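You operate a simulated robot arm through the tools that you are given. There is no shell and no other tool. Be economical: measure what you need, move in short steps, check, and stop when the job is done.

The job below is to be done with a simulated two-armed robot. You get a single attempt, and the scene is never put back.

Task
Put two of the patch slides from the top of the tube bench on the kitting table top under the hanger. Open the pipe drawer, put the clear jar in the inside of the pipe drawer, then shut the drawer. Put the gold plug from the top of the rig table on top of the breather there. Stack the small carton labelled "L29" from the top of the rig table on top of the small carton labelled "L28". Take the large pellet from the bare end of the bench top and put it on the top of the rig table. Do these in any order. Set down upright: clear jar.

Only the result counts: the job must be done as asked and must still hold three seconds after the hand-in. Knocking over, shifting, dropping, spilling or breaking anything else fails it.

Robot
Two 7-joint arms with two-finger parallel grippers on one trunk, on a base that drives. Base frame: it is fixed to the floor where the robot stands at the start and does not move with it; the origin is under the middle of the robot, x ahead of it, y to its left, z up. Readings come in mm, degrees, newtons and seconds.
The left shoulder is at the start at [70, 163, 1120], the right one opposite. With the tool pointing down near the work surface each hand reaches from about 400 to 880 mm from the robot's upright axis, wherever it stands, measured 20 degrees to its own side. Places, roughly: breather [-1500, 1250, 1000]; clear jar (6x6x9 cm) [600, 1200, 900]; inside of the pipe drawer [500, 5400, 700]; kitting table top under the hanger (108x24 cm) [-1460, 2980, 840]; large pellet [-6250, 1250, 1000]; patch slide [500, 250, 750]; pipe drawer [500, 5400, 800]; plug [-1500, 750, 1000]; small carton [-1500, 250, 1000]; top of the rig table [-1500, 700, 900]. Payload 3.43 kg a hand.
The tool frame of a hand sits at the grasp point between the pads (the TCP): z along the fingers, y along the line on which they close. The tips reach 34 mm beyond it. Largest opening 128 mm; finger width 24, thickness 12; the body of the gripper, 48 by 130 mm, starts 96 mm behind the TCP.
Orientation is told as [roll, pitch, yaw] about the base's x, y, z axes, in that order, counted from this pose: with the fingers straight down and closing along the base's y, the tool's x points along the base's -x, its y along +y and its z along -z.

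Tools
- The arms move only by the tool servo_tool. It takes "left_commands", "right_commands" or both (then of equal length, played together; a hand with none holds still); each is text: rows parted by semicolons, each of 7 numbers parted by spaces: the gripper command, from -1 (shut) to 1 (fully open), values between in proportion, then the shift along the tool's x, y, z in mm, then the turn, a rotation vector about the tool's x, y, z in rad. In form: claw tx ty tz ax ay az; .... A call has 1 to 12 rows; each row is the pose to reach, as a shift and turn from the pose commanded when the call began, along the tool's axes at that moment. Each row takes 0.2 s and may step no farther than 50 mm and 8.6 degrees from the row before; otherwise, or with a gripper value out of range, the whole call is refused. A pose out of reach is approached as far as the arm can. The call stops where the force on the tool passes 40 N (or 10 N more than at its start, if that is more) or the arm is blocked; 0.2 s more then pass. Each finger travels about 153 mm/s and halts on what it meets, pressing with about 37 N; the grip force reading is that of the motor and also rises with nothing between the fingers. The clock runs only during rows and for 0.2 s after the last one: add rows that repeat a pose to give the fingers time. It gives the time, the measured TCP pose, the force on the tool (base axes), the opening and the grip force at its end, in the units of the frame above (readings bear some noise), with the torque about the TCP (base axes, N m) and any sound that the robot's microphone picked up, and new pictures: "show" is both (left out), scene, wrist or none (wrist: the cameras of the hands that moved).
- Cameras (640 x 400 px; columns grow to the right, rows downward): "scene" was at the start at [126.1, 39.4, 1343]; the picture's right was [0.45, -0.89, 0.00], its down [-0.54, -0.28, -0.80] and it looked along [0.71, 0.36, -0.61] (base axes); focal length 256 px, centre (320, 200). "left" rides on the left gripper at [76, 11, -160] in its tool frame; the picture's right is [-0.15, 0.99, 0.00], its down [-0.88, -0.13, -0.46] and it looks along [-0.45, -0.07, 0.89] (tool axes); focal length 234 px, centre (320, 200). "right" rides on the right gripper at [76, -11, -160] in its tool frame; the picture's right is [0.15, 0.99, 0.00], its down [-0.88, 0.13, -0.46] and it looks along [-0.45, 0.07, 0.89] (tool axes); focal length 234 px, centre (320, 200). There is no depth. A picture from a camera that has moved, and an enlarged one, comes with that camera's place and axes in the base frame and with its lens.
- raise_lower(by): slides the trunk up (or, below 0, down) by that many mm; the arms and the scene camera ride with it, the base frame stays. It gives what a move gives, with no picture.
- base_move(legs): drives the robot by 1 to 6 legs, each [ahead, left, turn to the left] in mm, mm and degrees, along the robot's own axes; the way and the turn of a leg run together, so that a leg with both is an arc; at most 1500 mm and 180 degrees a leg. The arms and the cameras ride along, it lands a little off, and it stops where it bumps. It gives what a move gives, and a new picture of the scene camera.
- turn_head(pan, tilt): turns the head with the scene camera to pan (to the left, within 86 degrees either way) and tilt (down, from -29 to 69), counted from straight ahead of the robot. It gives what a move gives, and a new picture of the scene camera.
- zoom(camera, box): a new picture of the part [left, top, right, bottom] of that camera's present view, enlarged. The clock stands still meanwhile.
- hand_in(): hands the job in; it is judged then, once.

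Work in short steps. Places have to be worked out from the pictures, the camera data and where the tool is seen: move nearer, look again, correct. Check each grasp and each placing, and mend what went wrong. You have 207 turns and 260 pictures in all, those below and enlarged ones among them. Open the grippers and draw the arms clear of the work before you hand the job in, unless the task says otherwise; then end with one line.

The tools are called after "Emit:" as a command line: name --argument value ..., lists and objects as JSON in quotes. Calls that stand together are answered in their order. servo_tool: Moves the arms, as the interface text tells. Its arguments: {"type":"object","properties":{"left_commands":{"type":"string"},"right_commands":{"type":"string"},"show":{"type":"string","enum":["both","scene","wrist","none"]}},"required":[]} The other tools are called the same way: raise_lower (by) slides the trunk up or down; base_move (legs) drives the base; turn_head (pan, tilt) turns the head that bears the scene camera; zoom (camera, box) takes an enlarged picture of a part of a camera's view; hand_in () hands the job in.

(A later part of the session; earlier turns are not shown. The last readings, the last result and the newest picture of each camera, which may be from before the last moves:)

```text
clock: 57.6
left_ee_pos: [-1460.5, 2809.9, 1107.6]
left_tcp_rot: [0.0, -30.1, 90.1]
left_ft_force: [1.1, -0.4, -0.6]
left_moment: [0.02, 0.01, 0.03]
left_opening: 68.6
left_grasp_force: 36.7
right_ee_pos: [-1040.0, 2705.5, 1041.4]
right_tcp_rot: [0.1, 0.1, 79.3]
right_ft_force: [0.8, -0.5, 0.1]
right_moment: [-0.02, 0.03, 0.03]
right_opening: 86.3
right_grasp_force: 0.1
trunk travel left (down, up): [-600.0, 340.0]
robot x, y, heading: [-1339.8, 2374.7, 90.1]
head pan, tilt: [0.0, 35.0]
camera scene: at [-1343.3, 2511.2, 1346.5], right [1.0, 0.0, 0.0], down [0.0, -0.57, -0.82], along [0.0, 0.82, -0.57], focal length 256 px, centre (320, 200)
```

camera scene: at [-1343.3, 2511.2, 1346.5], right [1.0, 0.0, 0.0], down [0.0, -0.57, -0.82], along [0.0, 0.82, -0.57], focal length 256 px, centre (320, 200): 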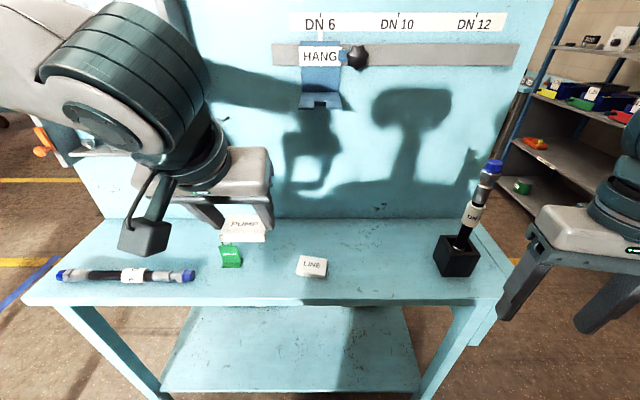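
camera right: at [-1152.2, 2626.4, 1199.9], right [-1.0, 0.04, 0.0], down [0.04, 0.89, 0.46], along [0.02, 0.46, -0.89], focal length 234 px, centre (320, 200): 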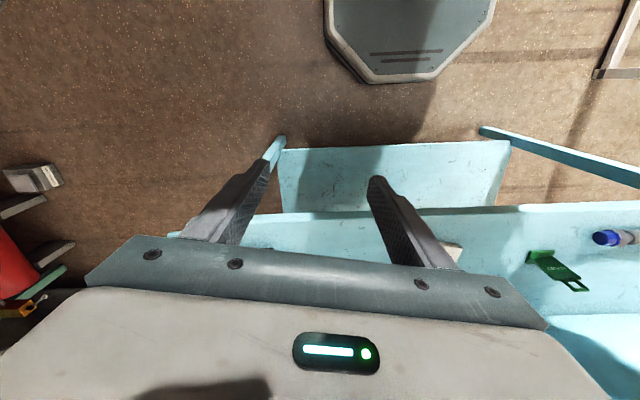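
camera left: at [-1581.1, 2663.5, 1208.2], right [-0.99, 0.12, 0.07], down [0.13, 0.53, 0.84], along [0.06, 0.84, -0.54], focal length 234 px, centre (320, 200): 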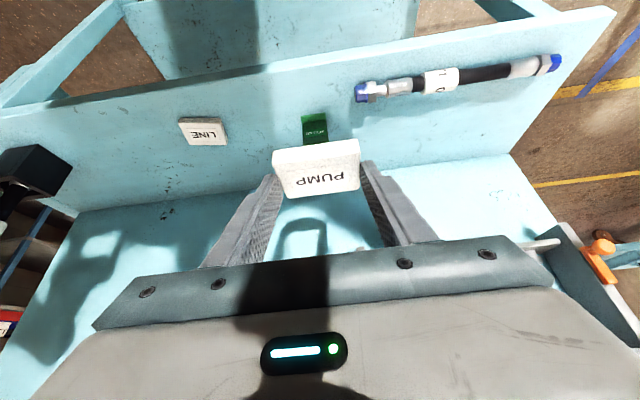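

Now advance PUMP along the tilted tool axis toward [-1466,2905].

Emit:
servo_tool --left_commands "-1 2 2 45 0 0 0;-1 4 4 90 0 0 0;-1 6 5 135 0 0 0;-1 7 5 175 0 0 0;-1 7 5 201 0 0 0;-1 7 5 201 0 0 0"

```text
clock: 59.0
left_ee_pos: [-1476.3, 2904.1, 933.3]
left_tcp_rot: [-0.1, -30.0, 90.1]
left_ft_force: [-0.7, 0.5, -0.4]
left_moment: [-0.03, -0.04, 0.01]
left_opening: 68.5
left_grasp_force: 37.0
left hand out of reach, approached as far as the arm can: row 5, 6
right_ee_pos: [-1038.6, 2705.6, 1041.7]
right_tcp_rot: [0.1, 0.1, 79.1]
right_ft_force: [0.7, -0.3, -0.5]
right_moment: [0.02, 0.04, 0.05]
right_opening: 86.6
right_grasp_force: 0.0
trunk travel left (down, up): [-600.0, 340.0]
robot x, y, heading: [-1337.8, 2371.3, 89.9]
head pan, tilt: [0.0, 35.0]
camera scene: at [-1343.3, 2511.3, 1346.5], right [1.0, 0.0, 0.0], down [0.0, -0.57, -0.82], along [0.0, 0.82, -0.57], focal length 256 px, centre (320, 200)
camera left: at [-1486.4, 2759.9, 1033.4], right [-0.99, 0.13, 0.07], down [0.13, 0.53, 0.84], along [0.07, 0.84, -0.55], focal length 234 px, centre (320, 200)
```

scene: 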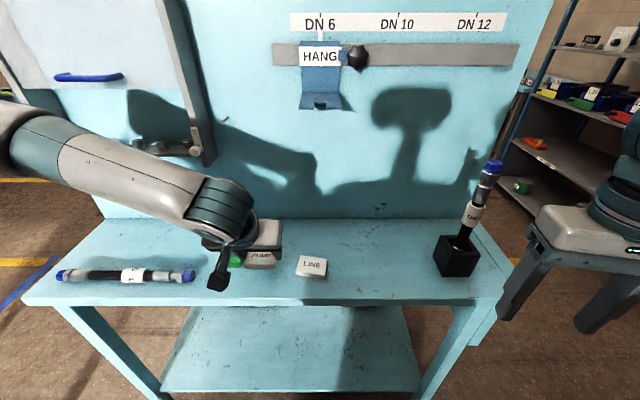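
left: 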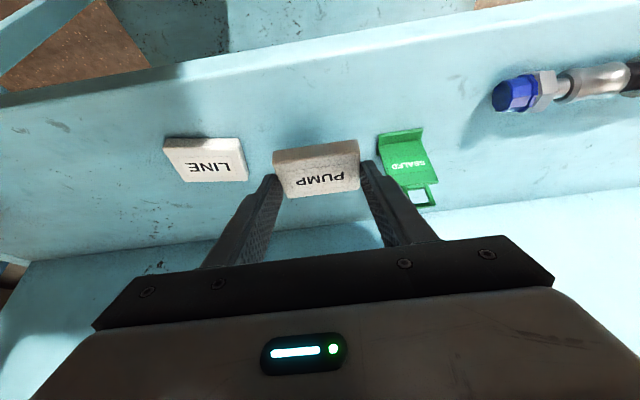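

A bit short of reach again; shift base right 45 mm more, then correct laterally.

Emit:
base_move --legs '[[0, -45, 0]]'

Emit:
servo_tool --left_commands "-1 0 15 0 0 0 0;-1 0 30 0 0 0 0;-1 0 30 0 0 0 0" --show "wrist"

```text
clock: 59.9
left_ee_pos: [-1432.3, 2903.0, 934.3]
left_tcp_rot: [0.0, -30.0, 90.2]
left_ft_force: [0.5, 0.6, 0.1]
left_moment: [-0.04, 0.0, -0.01]
left_opening: 68.4
left_grasp_force: 37.2
right_ee_pos: [-996.6, 2704.8, 1040.3]
right_tcp_rot: [0.0, 0.1, 79.2]
right_ft_force: [-0.3, -0.4, 0.7]
right_moment: [0.01, 0.02, 0.0]
right_opening: 86.5
right_grasp_force: 0.1
trunk travel left (down, up): [-600.0, 340.0]
robot x, y, heading: [-1296.7, 2374.1, 90.1]
head pan, tilt: [0.0, 35.0]
camera scene: at [-1299.8, 2511.3, 1346.5], right [1.0, 0.0, 0.0], down [0.0, -0.57, -0.82], along [0.0, 0.82, -0.57], focal length 256 px, centre (320, 200)
```

scene: 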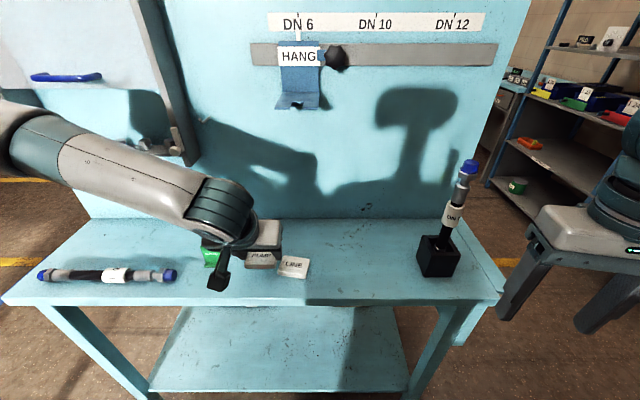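

```text
clock: 60.7
left_ee_pos: [-1462.2, 2903.6, 935.0]
left_tcp_rot: [-0.1, -30.0, 90.2]
left_ft_force: [0.2, -0.6, -0.2]
left_moment: [-0.02, 0.01, -0.02]
left_opening: 68.6
left_grasp_force: 37.2
right_ee_pos: [-994.5, 2706.5, 1041.6]
right_tcp_rot: [0.1, 0.2, 79.3]
right_ft_force: [0.8, -0.4, 0.1]
right_moment: [-0.01, 0.01, 0.01]
right_opening: 86.5
right_grasp_force: 0.1
trunk travel left (down, up): [-600.0, 340.0]
robot x, y, heading: [-1297.7, 2375.4, 90.2]
head pan, tilt: [0.0, 35.0]
camera left: at [-1473.2, 2759.8, 1033.4], right [-0.99, 0.12, 0.07], down [0.13, 0.53, 0.84], along [0.07, 0.84, -0.55], focal length 234 px, centre (320, 200)
```

left: 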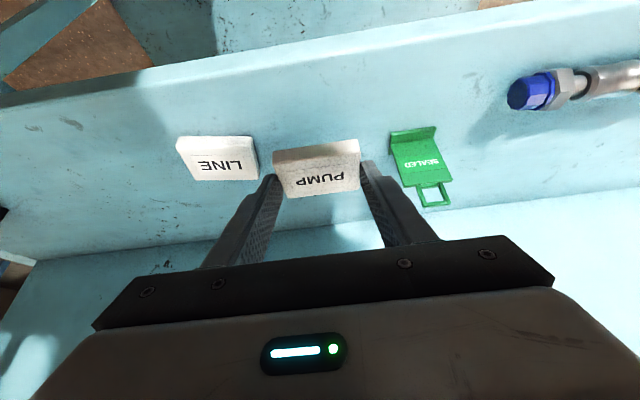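

Good gap on both sides. Lower vertically to contact.

Emit:
servo_tool --left_commands "-1 7.5 0 13 0 0 0;-1 15 0 26 0 0 0;-1 18.5 0 32 0 0 0;-1 20.5 0 35.5 0 0 0;-1 22.5 0 39 0 0 0;-1 24 0 41.5 0 0 0" --show "wrist"

```text
clock: 62.1
left_ee_pos: [-1461.2, 2904.1, 889.4]
left_tcp_rot: [-0.1, -30.4, 90.3]
left_ft_force: [-4.6, -0.5, 22.7]
left_moment: [0.07, -0.02, 0.08]
left_opening: 68.3
left_grasp_force: 37.0
right_ee_pos: [-994.3, 2703.9, 1043.2]
right_tcp_rot: [0.2, -0.1, 79.3]
right_ft_force: [0.4, 0.6, -0.3]
right_moment: [0.0, 0.07, 0.0]
right_opening: 86.2
right_grasp_force: 0.1
trunk travel left (down, up): [-600.0, 340.0]
robot x, y, heading: [-1298.3, 2372.6, 90.1]
head pan, tilt: [0.0, 35.0]
camera left: at [-1472.5, 2758.9, 988.1], right [-0.99, 0.12, 0.07], down [0.13, 0.53, 0.84], along [0.07, 0.84, -0.54], focal length 234 px, centre (320, 200)
```

left: 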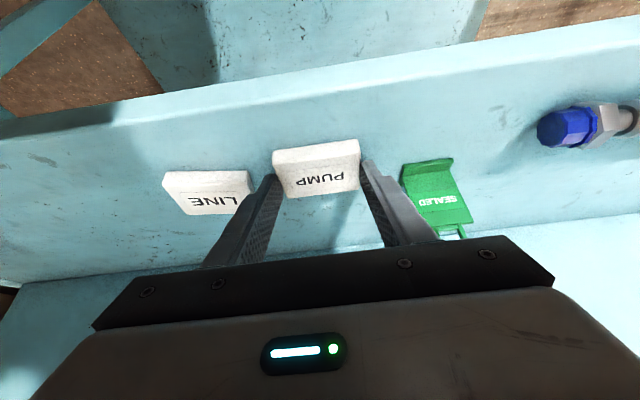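

Contact reached. Ease, release to ~82 mm, and retract along the tool axis.

Emit:
servo_tool --left_commands "-1 -1.5 0 -2.5 0 0 0;0.25 -1.5 0 -2.5 0 0 0;0.25 -1.5 0 -2.5 0 0 0;0.25 -1.5 0 -30 0 0 0;0.25 -1.5 0 -75 0 0 0;0.25 -1.5 0 -120 0 0 0;0.25 -1.5 0 -165 0 0 0;0.25 -1.5 40 -190 0 0 0;0.25 -1.5 85 -200 0 0 0"

```text
clock: 64.1
left_ee_pos: [-1549.2, 2827.8, 1073.4]
left_tcp_rot: [-0.2, -29.9, 90.1]
left_ft_force: [-0.2, 0.7, -1.0]
left_moment: [0.01, -0.04, 0.0]
left_opening: 80.2
left_grasp_force: 0.0
left hand out of reach, approached as far as the arm can: row 6, 7, 8, 9
right_ee_pos: [-997.2, 2704.2, 1042.6]
right_tcp_rot: [-0.2, 0.0, 79.1]
right_ft_force: [-0.9, 0.5, 1.1]
right_moment: [0.02, -0.05, 0.03]
right_opening: 86.8
right_grasp_force: 0.0
trunk travel left (down, up): [-600.0, 340.0]
robot x, y, heading: [-1297.9, 2371.5, 90.0]
head pan, tilt: [0.0, 35.0]
camera scene: at [-1302.3, 2510.1, 1346.7], right [1.0, 0.0, 0.0], down [0.0, -0.57, -0.82], along [0.0, 0.82, -0.57], focal length 256 px, centre (320, 200)
camera left: at [-1560.5, 2683.6, 1174.0], right [-0.99, 0.13, 0.07], down [0.13, 0.54, 0.83], along [0.07, 0.83, -0.55], focal length 234 px, centre (320, 200)
```

scene: 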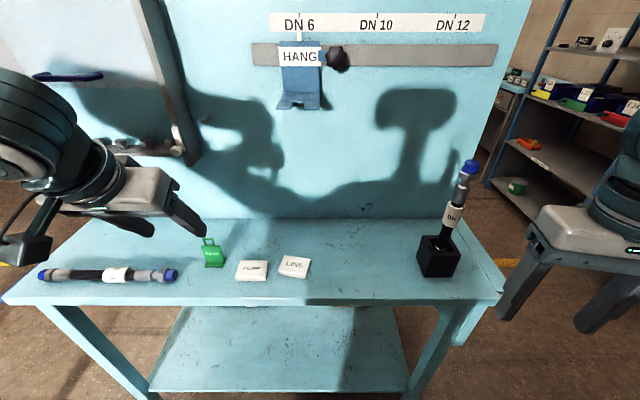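
left: 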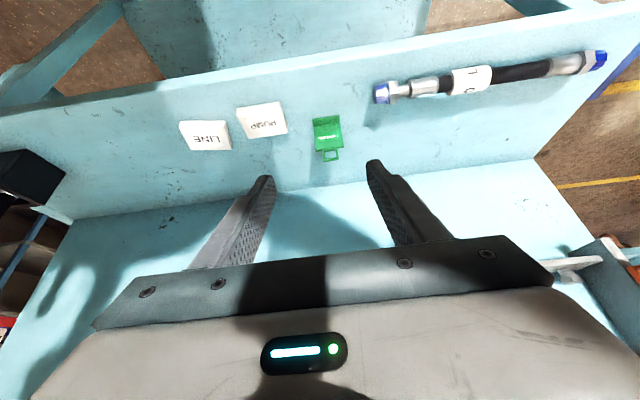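

Both slides rest flat on the kitting table. Tuck arms, back off and look toward the rig table.

Emit:
servo_tool --left_commands "0.25 0 0 -30 0 0 0;0.25 35 0 -40 0 0.1 0;0.25 70 20 -50 0 0.2 0;0.25 100 50 -60 0 0.3 0;0.25 130 80 -75 0 0.4 0;0.25 150 100 -85 0 0.524 0;0.25 150 100 -85 0 0.524 0" --right_commands "0.35 40 30 0 0 0 0;0.35 60 60 0 0 0 0;0.35 60 100 0 0 0 0;0.35 60 140 0 0 0 0;0.35 60 140 0 0 0 0;0.35 60 140 0 0 0 0;0.35 60 140 0 0 0 0" --show "none"

Emit:
base_move --legs '[[-350, 0, 0], [0, 0, 90]]'

Emit:
turn_head --pan 70 --tilt 25

```text
clock: 65.7
left_ee_pos: [-1650.6, 2659.4, 1076.4]
left_tcp_rot: [-0.1, 0.2, 90.0]
left_ft_force: [-0.6, 0.0, -0.3]
left_moment: [0.03, 0.01, -0.02]
left_opening: 79.9
left_grasp_force: 0.0
left hand out of reach, approached as far as the arm can: row 2, 3, 4, 5, 6, 7
right_ee_pos: [-1151.7, 2690.8, 1051.7]
right_tcp_rot: [-0.1, 0.2, 79.3]
right_ft_force: [0.9, 0.3, 1.0]
right_moment: [0.0, 0.02, -0.02]
right_opening: 86.6
right_grasp_force: 0.1
right hand out of reach, approached as far as the arm can: row 1, 2, 3, 4, 5, 6, 7
trunk travel left (down, up): [-600.0, 340.0]
robot x, y, heading: [-1295.4, 2373.8, 90.0]
head pan, tilt: [0.0, 35.0]
```

```text
clock: 71.8
left_ee_pos: [-1579.1, 1664.6, 1077.3]
left_tcp_rot: [-0.2, 0.1, -179.2]
left_ft_force: [-0.8, 0.8, 0.0]
left_moment: [0.02, -0.02, 0.0]
left_opening: 80.1
left_grasp_force: 0.0
right_ee_pos: [-1615.0, 2164.8, 1052.3]
right_tcp_rot: [0.0, 0.1, 169.9]
right_ft_force: [0.2, 0.0, 0.3]
right_moment: [0.0, 0.01, 0.01]
right_opening: 86.6
right_grasp_force: 0.1
trunk travel left (down, up): [-600.0, 340.0]
robot x, y, heading: [-1297.8, 2021.4, -179.4]
head pan, tilt: [0.0, 35.0]
camera scene: at [-1436.3, 2018.7, 1346.5], right [-0.01, 1.0, 0.0], down [0.57, 0.01, -0.82], along [-0.82, -0.01, -0.57], focal length 256 px, centre (320, 200)
```

scene: 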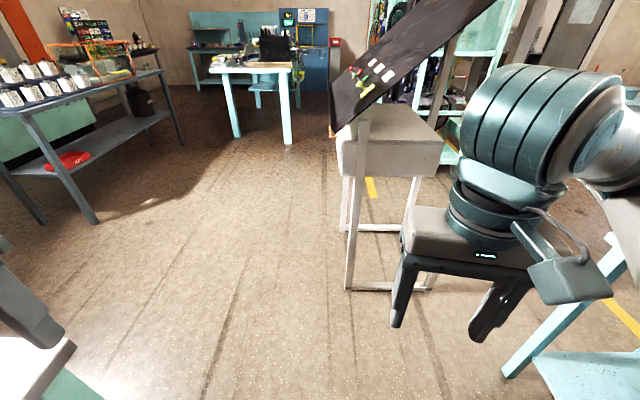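

```text
clock: 73.2
left_ee_pos: [-1579.6, 1665.4, 1076.6]
left_tcp_rot: [-0.1, 0.1, -179.3]
left_ft_force: [0.1, 0.2, 0.1]
left_moment: [-0.02, 0.01, 0.03]
left_opening: 80.1
left_grasp_force: 0.0
right_ee_pos: [-1614.7, 2163.8, 1052.2]
right_tcp_rot: [0.0, 0.1, 169.9]
right_ft_force: [-0.5, -0.3, -0.5]
right_moment: [0.01, -0.01, -0.03]
right_opening: 86.3
right_grasp_force: 0.2
trunk travel left (down, up): [-600.0, 340.0]
robot x, y, heading: [-1297.6, 2023.7, -179.3]
head pan, tilt: [70.0, 25.0]
camera scene: at [-1378.8, 1932.9, 1362.3], right [-0.94, 0.33, 0.0], down [0.14, 0.4, -0.91], along [-0.3, -0.86, -0.42], focal length 256 px, centre (320, 200)
```

scene: 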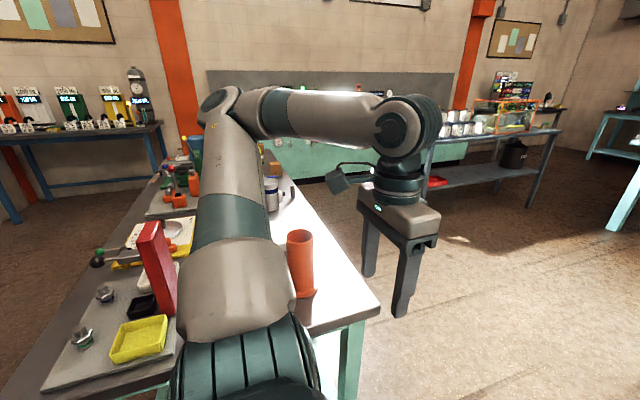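

Let me zoom on the rig table as seen from here.

Emit:
turn_head --pan 86 --tilt 28

Emit:
zoom --camera "scene" --box '[160, 120, 480, 320]'

```text
clock: 74.0
left_ee_pos: [-1579.3, 1665.6, 1077.1]
left_tcp_rot: [-0.1, 0.1, -179.1]
left_ft_force: [0.5, -0.8, 0.6]
left_moment: [0.0, 0.03, 0.0]
left_opening: 79.8
left_grasp_force: 0.1
right_ee_pos: [-1615.2, 2164.3, 1053.0]
right_tcp_rot: [0.0, 0.1, 170.0]
right_ft_force: [-0.3, -0.4, 0.1]
right_moment: [0.0, 0.03, -0.01]
right_opening: 86.3
right_grasp_force: 0.0
trunk travel left (down, up): [-600.0, 340.0]
robot x, y, heading: [-1295.9, 2025.5, -179.5]
head pan, tilt: [85.9, 28.0]
camera scene: at [-1353.7, 1928.8, 1357.5], right [-1.0, 0.06, 0.0], down [0.03, 0.47, -0.88], along [-0.05, -0.88, -0.47], focal length 256 px, centre (320, 200)
```

scene: 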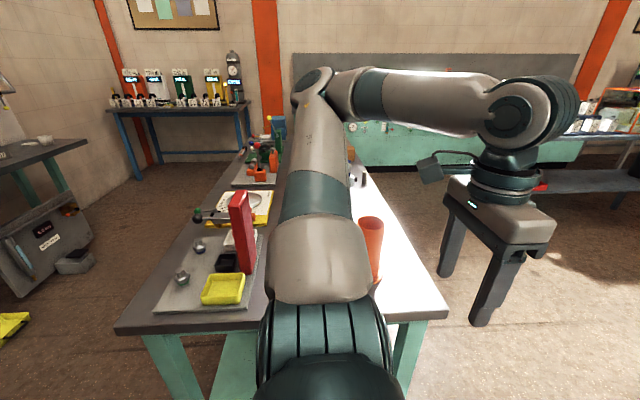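

```text
2.00 times, centred on (320, 220) of scene
camera zoom: at [-1353.7, 1928.8, 1357.5], right [-1.0, 0.06, 0.0], down [0.03, 0.47, -0.88], along [-0.05, -0.88, -0.47], focal length 513 px, centre (320, 160)
```

zoom: 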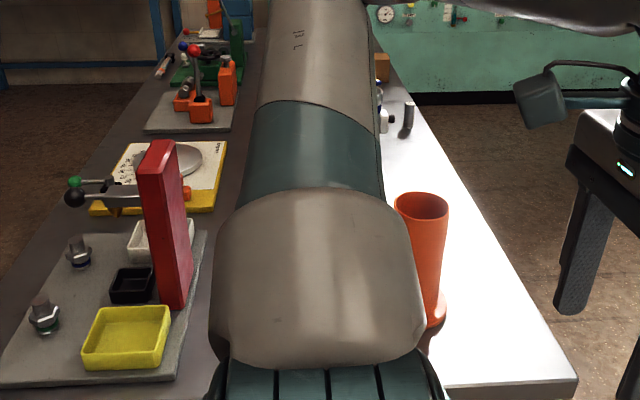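

Table spans x[-1650,-920], y[157,1580]. I'll go round to its west side: rotate via the north so that the arms trail, then pass between the table corner and the white stand.

Emit:
base_move --legs '[[0, 0, -179], [-500, 50, -1.5], [-460, -560, 0]]'

Emit:
turn_head --pan -50 --tilt 25

```text
clock: 87.7
left_ee_pos: [-1959.4, 1822.2, 1075.2]
left_tcp_rot: [-0.1, 0.2, 3.4]
left_ft_force: [-0.3, -0.7, 0.1]
left_moment: [0.05, -0.04, 0.01]
left_opening: 80.1
left_grasp_force: 0.1
right_ee_pos: [-1902.7, 1324.7, 1051.7]
right_tcp_rot: [0.0, 0.1, -7.7]
right_ft_force: [0.3, -0.3, 0.9]
right_moment: [0.0, 0.02, -0.03]
right_opening: 86.3
right_grasp_force: 0.1
trunk travel left (down, up): [-600.0, 340.0]
robot x, y, heading: [-2224.3, 1453.3, 3.4]
head pan, tilt: [85.9, 28.0]
camera scene: at [-2176.3, 1548.1, 1357.5], right [1.0, -0.01, 0.0], down [-0.01, -0.47, -0.88], along [0.01, 0.88, -0.47], focal length 256 px, centre (320, 200)
```

scene: 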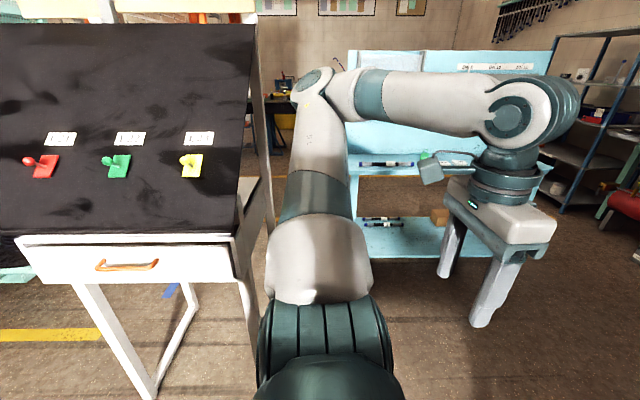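

```text
clock: 89.9
left_ee_pos: [-1958.2, 1822.3, 1076.2]
left_tcp_rot: [-0.1, 0.0, 3.3]
left_ft_force: [-0.3, -0.5, -1.0]
left_moment: [-0.01, 0.02, 0.0]
left_opening: 79.8
left_grasp_force: 0.1
right_ee_pos: [-1902.7, 1325.0, 1051.2]
right_tcp_rot: [-0.1, 0.1, -7.6]
right_ft_force: [-0.4, 0.2, 0.3]
right_moment: [0.0, -0.02, -0.03]
right_opening: 86.6
right_grasp_force: 0.1
trunk travel left (down, up): [-600.0, 340.0]
robot x, y, heading: [-2226.6, 1456.9, 3.7]
head pan, tilt: [-50.0, 25.0]
camera scene: at [-2114.2, 1389.9, 1362.3], right [-0.73, -0.69, 0.0], down [-0.29, 0.31, -0.91], along [0.62, -0.66, -0.42], focal length 256 px, centre (320, 200)
```

scene: 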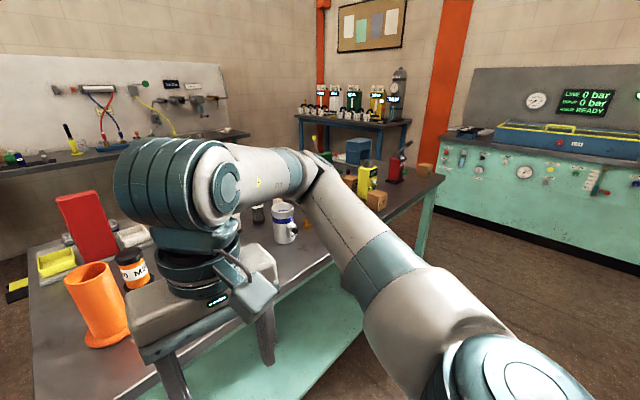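

Drive south along the west side of the table for a closer view of the middle.

Emit:
base_move --legs '[[0, -500, -3]]'

Emit:
turn_head --pan 5 --tilt 30

Emit:
turn_head --pan -50 --tilt 28

```text
clock: 92.8
left_ee_pos: [-1925.5, 1302.2, 1077.0]
left_tcp_rot: [-0.1, 0.2, 0.3]
left_ft_force: [0.1, 0.1, 0.0]
left_moment: [0.01, 0.0, -0.01]
left_opening: 80.1
left_grasp_force: 0.1
right_ee_pos: [-1893.0, 802.2, 1051.1]
right_tcp_rot: [-0.1, 0.1, -10.4]
right_ft_force: [-0.6, 0.6, -0.1]
right_moment: [-0.01, 0.0, 0.0]
right_opening: 86.3
right_grasp_force: 0.0
trunk travel left (down, up): [-600.0, 340.0]
robot x, y, heading: [-2208.8, 943.8, 0.3]
head pan, tilt: [-50.0, 25.0]
camera scene: at [-2101.8, 877.5, 1362.3], right [-0.76, -0.65, 0.0], down [-0.27, 0.32, -0.91], along [0.59, -0.69, -0.42], focal length 256 px, centre (320, 200)
```

scene: 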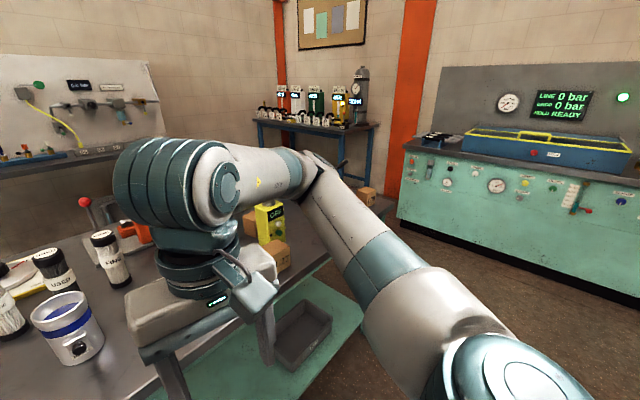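

```text
clock: 94.1
left_ee_pos: [-1925.1, 1301.9, 1077.2]
left_tcp_rot: [0.0, 0.1, 0.2]
left_ft_force: [0.6, 0.5, -0.3]
left_moment: [-0.01, 0.01, 0.03]
left_opening: 80.0
left_grasp_force: 0.0
right_ee_pos: [-1892.7, 801.5, 1051.6]
right_tcp_rot: [0.0, 0.1, -10.5]
right_ft_force: [0.8, -0.1, -0.2]
right_moment: [-0.03, -0.02, -0.01]
right_opening: 86.3
right_grasp_force: 0.1
trunk travel left (down, up): [-600.0, 340.0]
robot x, y, heading: [-2209.8, 948.2, 0.4]
head pan, tilt: [5.0, 30.0]
camera scene: at [-2071.3, 956.2, 1354.3], right [0.09, -1.0, 0.0], down [-0.5, -0.05, -0.87], along [0.86, 0.08, -0.5], focal length 256 px, centre (320, 200)
```

scene: 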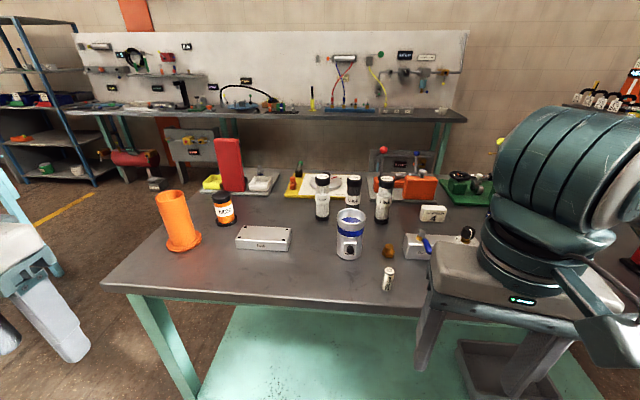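

```text
clock: 95.3
left_ee_pos: [-1925.1, 1301.8, 1076.8]
left_tcp_rot: [0.0, 0.1, 0.2]
left_ft_force: [0.8, 0.1, -0.4]
left_moment: [0.02, -0.01, -0.01]
left_opening: 79.9
left_grasp_force: 0.0
right_ee_pos: [-1893.1, 801.7, 1051.0]
right_tcp_rot: [0.0, 0.1, -10.5]
right_ft_force: [0.6, -0.6, -0.1]
right_moment: [-0.01, 0.02, -0.03]
right_opening: 86.4
right_grasp_force: 0.0
trunk travel left (down, up): [-600.0, 340.0]
robot x, y, heading: [-2210.2, 945.4, 0.5]
head pan, tilt: [-50.0, 28.0]
camera scene: at [-2102.3, 878.4, 1357.5], right [-0.76, -0.65, 0.0], down [-0.3, 0.36, -0.88], along [0.57, -0.67, -0.47], focal length 256 px, centre (320, 200)
```

scene: 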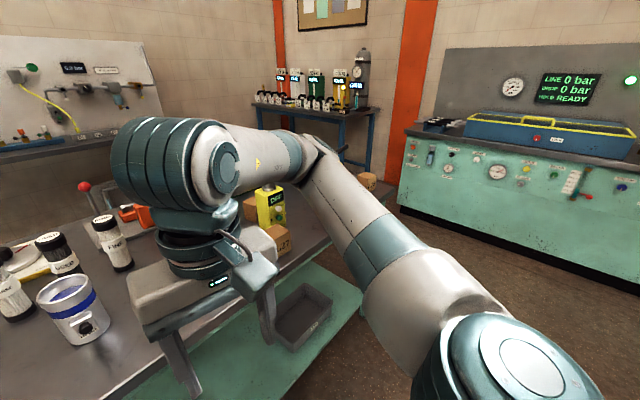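

Zoom at the middle and pan there again.

Emit:
turn_head --pan 0 --tilt 38

Emit:
zoom --camera "scene" --box '[200, 120, 440, 270]'

```text
clock: 96.5
left_ee_pos: [-1924.8, 1302.2, 1076.4]
left_tcp_rot: [-0.1, 0.1, 0.3]
left_ft_force: [-0.6, -0.1, -0.6]
left_moment: [0.01, 0.02, -0.02]
left_opening: 80.2
left_grasp_force: 0.1
right_ee_pos: [-1892.7, 801.0, 1051.5]
right_tcp_rot: [0.0, 0.2, -10.5]
right_ft_force: [0.0, 0.2, 0.1]
right_moment: [-0.01, 0.0, 0.01]
right_opening: 86.1
right_grasp_force: 0.0
trunk travel left (down, up): [-600.0, 340.0]
robot x, y, heading: [-2214.0, 949.4, 0.5]
head pan, tilt: [0.0, 38.0]
camera scene: at [-2075.1, 948.3, 1341.9], right [0.0, -1.0, 0.0], down [-0.62, 0.0, -0.79], along [0.79, 0.0, -0.62], focal length 256 px, centre (320, 200)
```

scene: 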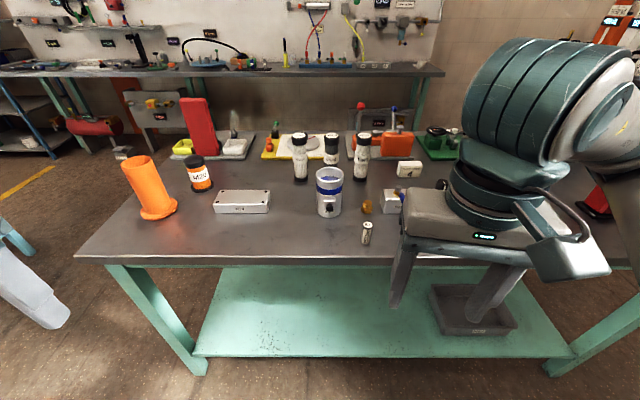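

```text
2.67 times, centred on (320, 195) of scene
camera zoom: at [-2075.1, 948.3, 1341.9], right [0.0, -1.0, 0.0], down [-0.62, 0.0, -0.79], along [0.79, 0.0, -0.62], focal length 684 px, centre (320, 213)
```

zoom: 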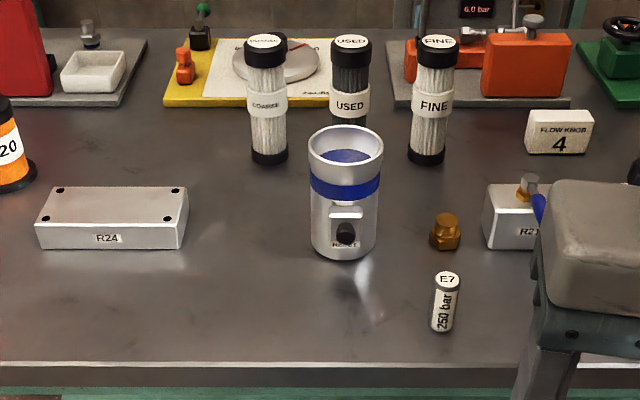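

I'll move in closer later; first zoom on the canister and the plug in greater detail.

Emit:
zoom --camera "scene" --box '[300, 150, 420, 225]'

Emit:
zoom --camera "right" --box '[0, 0, 640, 400]'

```text
5.33 times, centred on (360, 188) of scene
camera zoom: at [-2075.1, 948.3, 1341.9], right [0.0, -1.0, 0.0], down [-0.62, 0.0, -0.79], along [0.79, 0.0, -0.62], focal length 1368 px, centre (107, 267)
```

zoom: 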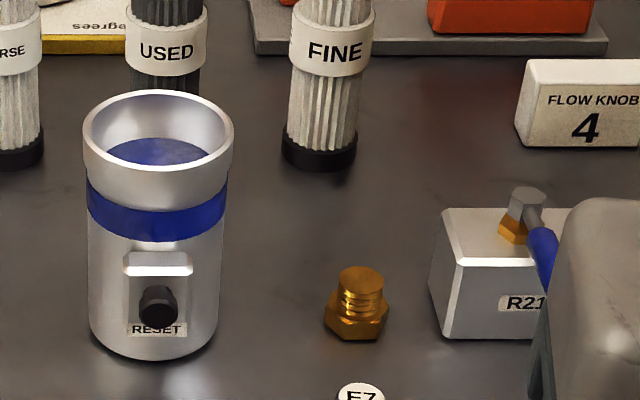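

```text
1.00 times, centred on (320, 200) of right
camera zoom: at [-1970.0, 804.6, 1210.3], right [0.04, 1.0, 0.0], down [0.89, -0.03, 0.45], along [0.45, -0.02, -0.89], focal length 234 px, centre (320, 200)
```

zoom: 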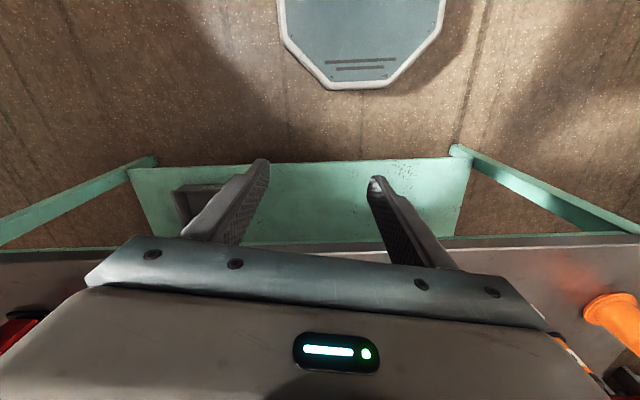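

I need to see the objects hidden behind the right arm; drive further south and look back left.

Emit:
base_move --legs '[[0, -550, 0]]'

Emit:
zoom --camera "scene" --box '[120, 80, 440, 280]'

```text
clock: 99.7
left_ee_pos: [-1921.6, 758.2, 1076.2]
left_tcp_rot: [-0.1, 0.2, 0.6]
left_ft_force: [0.1, 0.0, 0.3]
left_moment: [0.04, -0.02, -0.01]
left_opening: 80.2
left_grasp_force: 0.1
right_ee_pos: [-1888.1, 259.1, 1051.3]
right_tcp_rot: [0.0, 0.1, -10.1]
right_ft_force: [0.0, 0.1, 0.0]
right_moment: [0.03, -0.02, 0.0]
right_opening: 86.3
right_grasp_force: 0.1
trunk travel left (down, up): [-600.0, 340.0]
robot x, y, heading: [-2208.4, 404.2, 0.6]
head pan, tilt: [0.0, 38.0]
camera scene: at [-2070.6, 404.2, 1341.9], right [0.01, -1.0, 0.0], down [-0.62, -0.01, -0.79], along [0.79, 0.01, -0.62], focal length 256 px, centre (320, 200)
```

scene: 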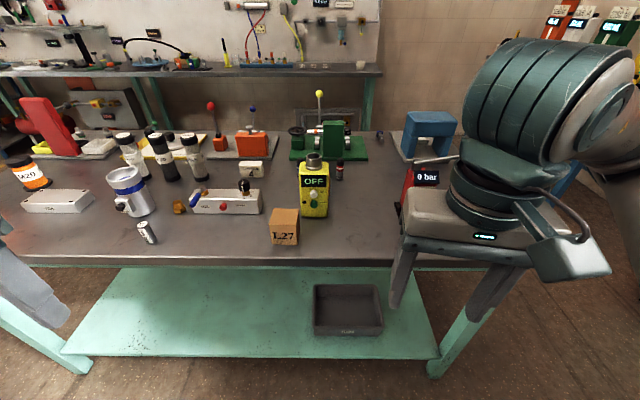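

```text
2.00 times, centred on (280, 180) of scene
camera zoom: at [-2070.6, 404.2, 1341.9], right [0.01, -1.0, 0.0], down [-0.62, -0.01, -0.79], along [0.79, 0.01, -0.62], focal length 513 px, centre (400, 240)
```

zoom: 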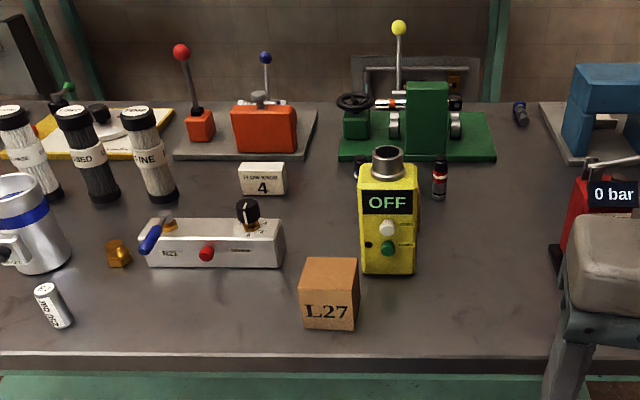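

Continue south and look at the southern end of the table.

Emit:
base_move --legs '[[0, -350, 0]]'

Emit:
turn_head --pan 15 --tilt 35

Emit:
zoom --camera "scene" --box '[160, 80, 480, 280]'

```text
clock: 101.9
left_ee_pos: [-1917.8, 409.0, 1076.9]
left_tcp_rot: [-0.1, 0.1, 0.8]
left_ft_force: [-0.5, -0.8, 0.1]
left_moment: [0.03, 0.01, -0.05]
left_opening: 79.8
left_grasp_force: 0.0
right_ee_pos: [-1882.9, -90.5, 1051.6]
right_tcp_rot: [-0.1, 0.1, -10.0]
right_ft_force: [0.0, 0.0, -0.3]
right_moment: [0.06, -0.02, -0.03]
right_opening: 86.5
right_grasp_force: 0.2
trunk travel left (down, up): [-600.0, 340.0]
robot x, y, heading: [-2200.3, 55.3, 0.9]
head pan, tilt: [0.0, 38.0]
camera scene: at [-2066.3, 55.3, 1341.9], right [0.01, -1.0, 0.0], down [-0.62, -0.01, -0.79], along [0.79, 0.01, -0.62], focal length 256 px, centre (320, 200)
```

scene: 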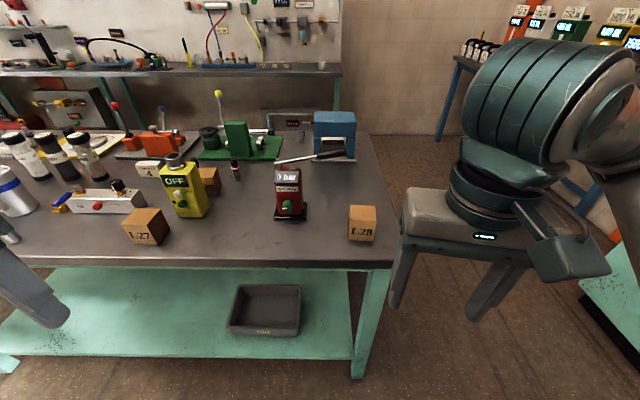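

```text
clock: 102.7
left_ee_pos: [-1919.2, 408.3, 1075.2]
left_tcp_rot: [-0.1, 0.1, 0.8]
left_ft_force: [-0.1, -0.9, 0.2]
left_moment: [0.02, 0.03, -0.03]
left_opening: 80.0
left_grasp_force: 0.0
right_ee_pos: [-1884.3, -89.5, 1052.8]
right_tcp_rot: [0.0, 0.0, -10.1]
right_ft_force: [0.3, 0.1, 0.5]
right_moment: [-0.01, -0.02, 0.0]
right_opening: 86.3
right_grasp_force: 0.0
trunk travel left (down, up): [-600.0, 340.0]
robot x, y, heading: [-2203.6, 52.0, 0.8]
head pan, tilt: [15.0, 35.0]
camera scene: at [-2067.8, 78.3, 1346.5], right [0.27, -0.96, 0.0], down [-0.55, -0.16, -0.82], along [0.79, 0.22, -0.57], focal length 256 px, centre (320, 200)
```

scene: 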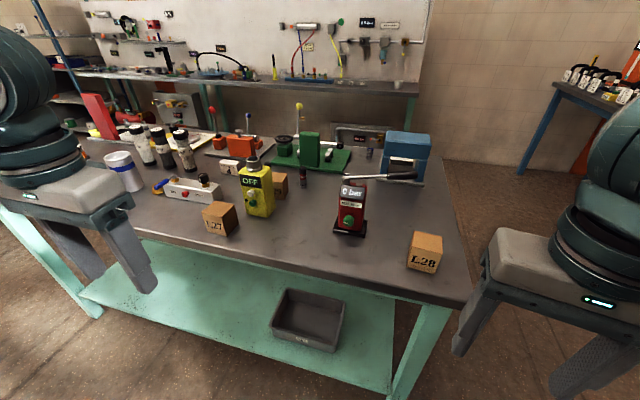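

```text
2.00 times, centred on (320, 180) of scene
camera zoom: at [-2067.8, 78.3, 1346.5], right [0.27, -0.96, 0.0], down [-0.55, -0.16, -0.82], along [0.79, 0.22, -0.57], focal length 513 px, centre (320, 240)
```

zoom: 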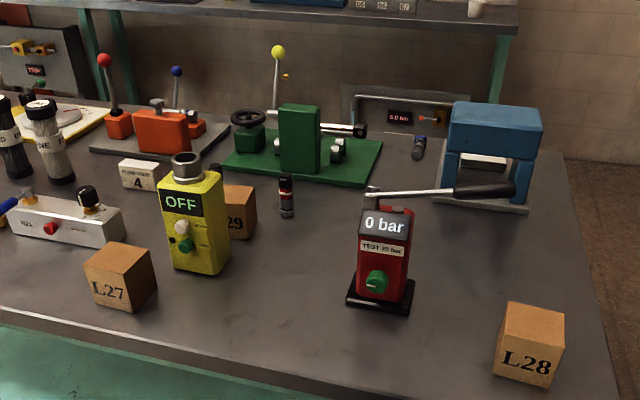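

Cartons located: L28 ≈[-1589,-43], L29 ≈[-1407,404] behind the yellow device. Position the robot for L29 with the left hand.

Emit:
base_move --legs '[[0, 200, 0], [110, 0, 0]]'

Emit:
turn_head --pan 12 --tilt 40

Emit:
zoom --camera "scene" --box '[200, 60, 440, 210]'

```text
clock: 105.1
left_ee_pos: [-1811.4, 613.5, 1075.9]
left_tcp_rot: [-0.1, 0.0, 0.8]
left_ft_force: [-0.1, 0.8, 1.4]
left_moment: [0.01, 0.04, 0.01]
left_opening: 80.1
left_grasp_force: 0.0
right_ee_pos: [-1776.8, 112.2, 1052.6]
right_tcp_rot: [-0.1, 0.0, -10.0]
right_ft_force: [0.4, 0.2, -0.1]
right_moment: [0.0, 0.0, 0.03]
right_opening: 86.8
right_grasp_force: 0.1
trunk travel left (down, up): [-600.0, 340.0]
robot x, y, heading: [-2094.9, 256.6, 0.7]
head pan, tilt: [15.0, 35.0]
camera scene: at [-1960.4, 282.2, 1346.5], right [0.27, -0.96, 0.0], down [-0.55, -0.16, -0.82], along [0.79, 0.22, -0.57], focal length 256 px, centre (320, 200)
```

scene: 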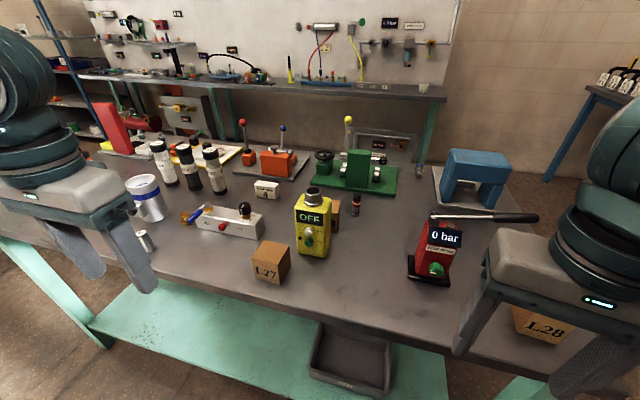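

```text
clock: 105.8
left_ee_pos: [-1809.8, 612.6, 1076.1]
left_tcp_rot: [-0.2, 0.2, 0.6]
left_ft_force: [0.8, -0.4, -0.7]
left_moment: [-0.04, 0.01, 0.0]
left_opening: 79.8
left_grasp_force: 0.1
right_ee_pos: [-1775.6, 115.4, 1052.4]
right_tcp_rot: [0.0, 0.2, -10.2]
right_ft_force: [-0.6, -1.1, -0.6]
right_moment: [-0.02, 0.03, 0.0]
right_opening: 86.5
right_grasp_force: 0.0
trunk travel left (down, up): [-600.0, 340.0]
robot x, y, heading: [-2098.2, 259.0, 0.7]
head pan, tilt: [12.0, 40.0]
camera scene: at [-1961.8, 277.1, 1338.9], right [0.22, -0.98, 0.0], down [-0.63, -0.14, -0.77], along [0.75, 0.17, -0.64], focal length 256 px, centre (320, 200)
```

scene: 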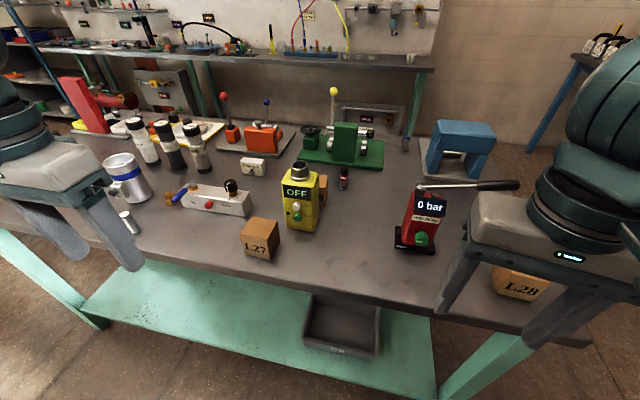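

```text
2.67 times, centred on (320, 135) of scene
camera zoom: at [-1961.8, 277.1, 1338.9], right [0.22, -0.98, 0.0], down [-0.63, -0.14, -0.77], along [0.75, 0.17, -0.64], focal length 684 px, centre (320, 373)
```

zoom: 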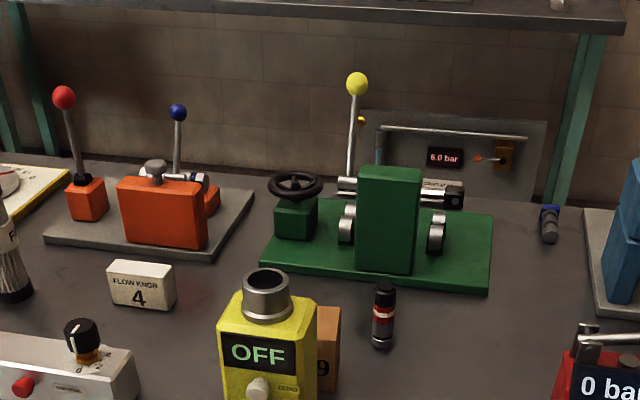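

L29 centre estimate ≈[-1407,409]. Bring the left hand high over it for a wrist view.

Emit:
servo_tool --left_commands "0.6 -5 0 -45 0 0 0;0.6 -40 -25 -60 0 0 0;0.6 -80 -50 -60 0 0 0;0.6 -120 -75 -60 0 0 0;0.6 -160 -100 -60 0 0 0;0.6 -200 -125 -60 0 0 0;0.6 -240 -150 -60 0 0 0;0.6 -280 -175 -60 0 0 0;0.6 -320 -200 -60 0 0 0;0.6 -362 -204 -60 0 0 0;0.6 -390 -204 -60 0 0 0;0.6 -390 -204 -60 0 0 0"

```text
clock: 108.4
left_ee_pos: [-1483.0, 456.6, 1132.6]
left_tcp_rot: [-0.1, 0.1, 0.9]
left_ft_force: [-1.0, 0.5, 0.6]
left_moment: [-0.02, 0.0, -0.01]
left_opening: 102.6
left_grasp_force: 0.1
left hand out of reach, approached as far as the arm can: row 9, 10, 11, 12
right_ee_pos: [-1776.4, 114.4, 1052.2]
right_tcp_rot: [0.0, 0.1, -10.0]
right_ft_force: [0.1, 0.3, 0.3]
right_moment: [-0.01, -0.01, 0.0]
right_opening: 86.2
right_grasp_force: 0.1
trunk travel left (down, up): [-600.0, 340.0]
robot x, y, heading: [-2096.9, 259.1, 0.7]
head pan, tilt: [12.0, 40.0]
camera scene: at [-1962.6, 277.1, 1339.0], right [0.22, -0.98, 0.0], down [-0.63, -0.14, -0.77], along [0.75, 0.17, -0.64], focal length 256 px, centre (320, 200)
camera left: at [-1559.1, 468.9, 1290.9], right [0.13, 0.99, 0.0], down [0.88, -0.11, 0.46], along [0.45, -0.06, -0.89], focal length 234 px, centre (320, 200)
```

scene: 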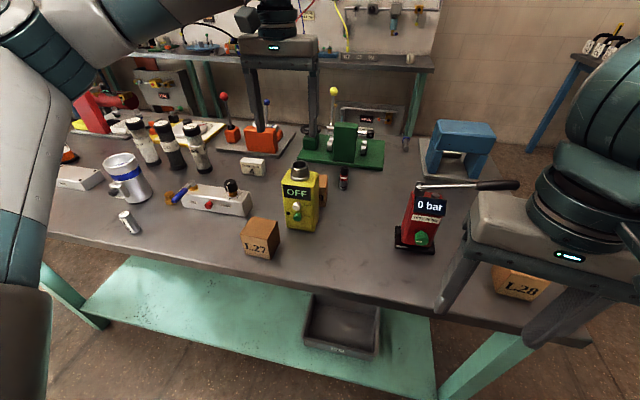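
left: 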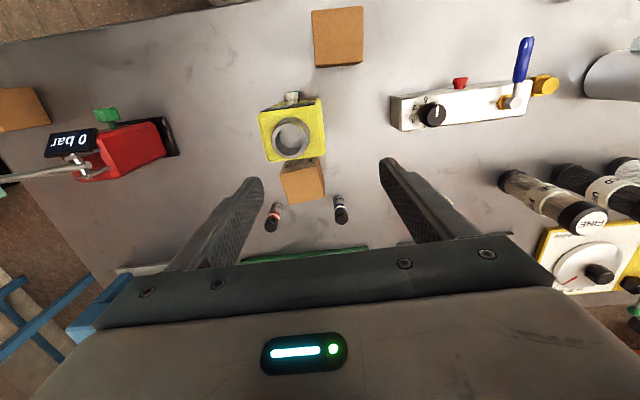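

The camera box on the hand may come near the yellow device's neck (top z≈1041). Check the box geometry on the right hand.

Emit:
turn_head --pan -45 --tilt 40

```text
clock: 109.6
left_ee_pos: [-1483.0, 456.7, 1131.9]
left_tcp_rot: [-0.1, 0.1, 0.9]
left_ft_force: [0.5, 0.1, 0.1]
left_moment: [-0.01, 0.01, 0.01]
left_opening: 102.5
left_grasp_force: 0.0
right_ee_pos: [-1775.7, 114.3, 1052.1]
right_tcp_rot: [0.0, 0.1, -10.0]
right_ft_force: [-1.2, -0.4, -0.9]
right_moment: [0.01, -0.01, 0.03]
right_opening: 86.4
right_grasp_force: 0.1
trunk travel left (down, up): [-600.0, 340.0]
robot x, y, heading: [-2097.6, 259.7, 0.7]
head pan, tilt: [-45.0, 40.0]
camera scene: at [-1984.2, 199.1, 1338.9], right [-0.7, -0.72, 0.0], down [-0.46, 0.45, -0.77], along [0.55, -0.53, -0.64], focal length 256 px, centre (320, 200)
```

scene: 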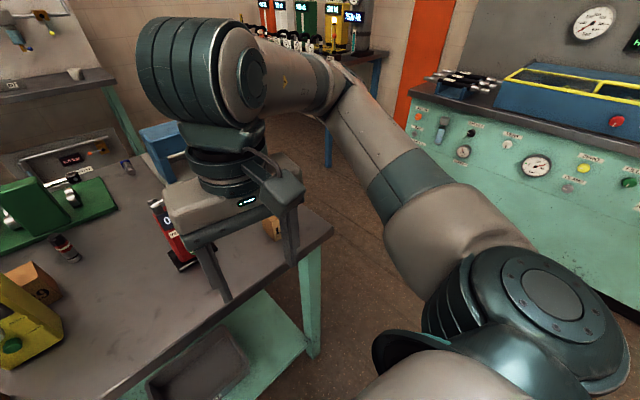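

Lens box only extends ~15 mm below the lens, so a grasp at TCP z≈925 clears the neck. Move base ahead 60 and position above L29.

Emit:
base_move --legs '[[60, 0, 0]]'

Emit:
servo_tool --left_commands "0.6 0 -20 20 0 0 -0.06;0.6 -10 -38 40 0 0 -0.12;0.6 -10 -38 60 0 0 -0.12;0.6 -10 -38 60 0 0 -0.12" --show "wrist"

```text
clock: 110.6
left_ee_pos: [-1424.2, 456.8, 1131.3]
left_tcp_rot: [-0.2, 0.1, 0.8]
left_ft_force: [0.4, -1.2, -0.6]
left_moment: [-0.01, 0.05, 0.0]
left_opening: 102.3
left_grasp_force: 0.0
right_ee_pos: [-1717.7, 114.9, 1051.0]
right_tcp_rot: [0.0, 0.0, -10.2]
right_ft_force: [-0.3, -0.1, 0.5]
right_moment: [0.01, 0.05, 0.01]
right_opening: 86.5
right_grasp_force: 0.0
trunk travel left (down, up): [-600.0, 340.0]
robot x, y, heading: [-2031.1, 257.8, 0.9]
head pan, tilt: [-45.0, 40.0]
camera scene: at [-1925.2, 199.6, 1339.0], right [-0.7, -0.72, 0.0], down [-0.46, 0.45, -0.77], along [0.55, -0.54, -0.64], focal length 256 px, centre (320, 200)
```

scene: 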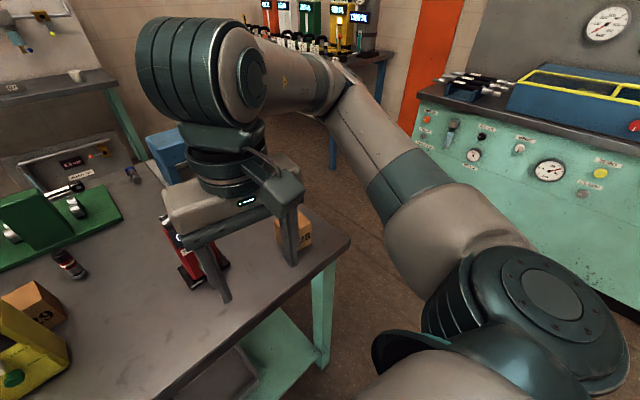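

```text
clock: 111.6
left_ee_pos: [-1430.2, 450.7, 1112.8]
left_tcp_rot: [-0.2, 0.1, 4.1]
left_ft_force: [0.5, 0.2, 0.6]
left_moment: [-0.02, -0.01, 0.03]
left_opening: 102.4
left_grasp_force: 0.0
left hand out of reach, approached as far as the arm can: row 1, 2, 3, 4
right_ee_pos: [-1717.3, 114.6, 1052.2]
right_tcp_rot: [0.0, 0.2, -10.1]
right_ft_force: [0.1, -0.4, -0.4]
right_moment: [-0.03, 0.0, 0.02]
right_opening: 86.5
right_grasp_force: 0.0
trunk travel left (down, up): [-600.0, 340.0]
robot x, y, heading: [-2036.7, 258.1, 0.7]
head pan, tilt: [-45.0, 40.0]
camera left: at [-1506.4, 458.7, 1272.0], right [0.08, 1.0, 0.0], down [0.89, -0.07, 0.46], along [0.45, -0.04, -0.89], focal length 234 px, centre (320, 200)
```

left: 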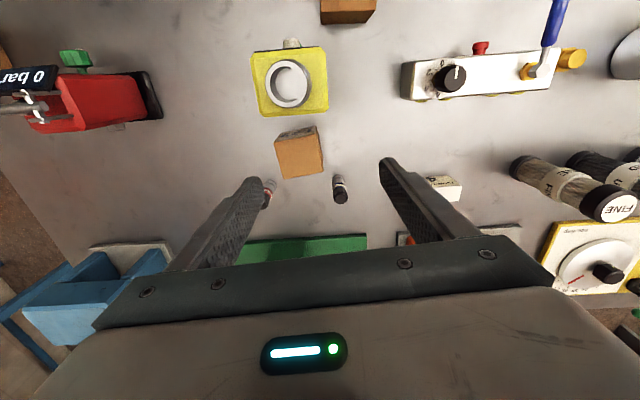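

Carton top centre ≈[-1407,421], yaw ≈6°. The arm is limited at this height; raise the trunk 150 for better geometry.

Emit:
raise_lower --by 150

Emit:
servo_tool --left_commands "0.6 -10 -15 45 0 0 -0.02;0.6 -23 -30 90 0 0 -0.04;0.6 -23 -30 135 0 0 -0.04;0.6 -23 -30 180 0 0 -0.04;0.6 -23 -30 200 0 0 -0.04;0.6 -23 -30 200 0 0 -0.04" --show "wrist"

```text
clock: 113.3
left_ee_pos: [-1429.1, 451.3, 1263.1]
left_tcp_rot: [-0.3, 0.1, 4.0]
left_ft_force: [0.3, -0.9, 0.1]
left_moment: [0.04, 0.0, -0.02]
left_opening: 102.3
left_grasp_force: 0.1
right_ee_pos: [-1716.8, 114.9, 1202.3]
right_tcp_rot: [0.0, 0.1, -10.1]
right_ft_force: [0.6, -0.5, -0.1]
right_moment: [0.04, -0.02, 0.0]
right_opening: 86.4
right_grasp_force: 0.1
trunk travel left (down, up): [-750.0, 190.0]
robot x, y, heading: [-2031.7, 256.2, 0.4]
head pan, tilt: [-45.0, 40.0]
```

```text
clock: 114.7
left_ee_pos: [-1428.7, 452.2, 1074.3]
left_tcp_rot: [-0.3, 0.0, 6.2]
left_ft_force: [-0.1, -0.1, -0.6]
left_moment: [0.0, 0.01, 0.03]
left_opening: 102.4
left_grasp_force: 0.0
left hand out of reach, approached as far as the arm can: row 1, 2, 3, 4, 5, 6
right_ee_pos: [-1716.6, 113.8, 1202.2]
right_tcp_rot: [0.0, 0.2, -10.0]
right_ft_force: [-0.4, -0.5, -1.3]
right_moment: [0.03, 0.02, 0.0]
right_opening: 86.3
right_grasp_force: 0.0
trunk travel left (down, up): [-750.0, 190.0]
robot x, y, heading: [-2034.9, 257.6, 1.0]
head pan, tilt: [-45.0, 40.0]
camera left: at [-1505.2, 457.0, 1233.2], right [0.04, 1.0, -0.01], down [0.89, -0.03, 0.46], along [0.46, -0.02, -0.89], focal length 234 px, centre (320, 200)
```

left: 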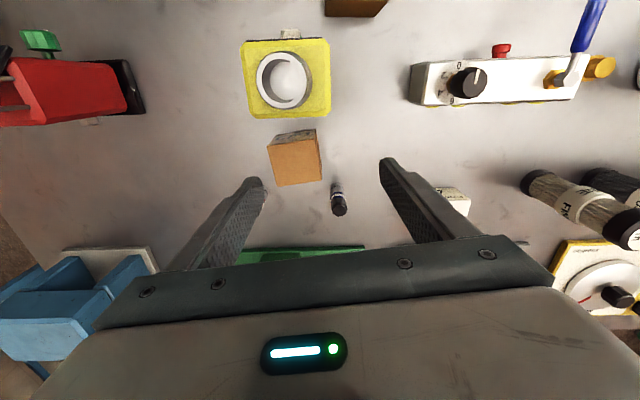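

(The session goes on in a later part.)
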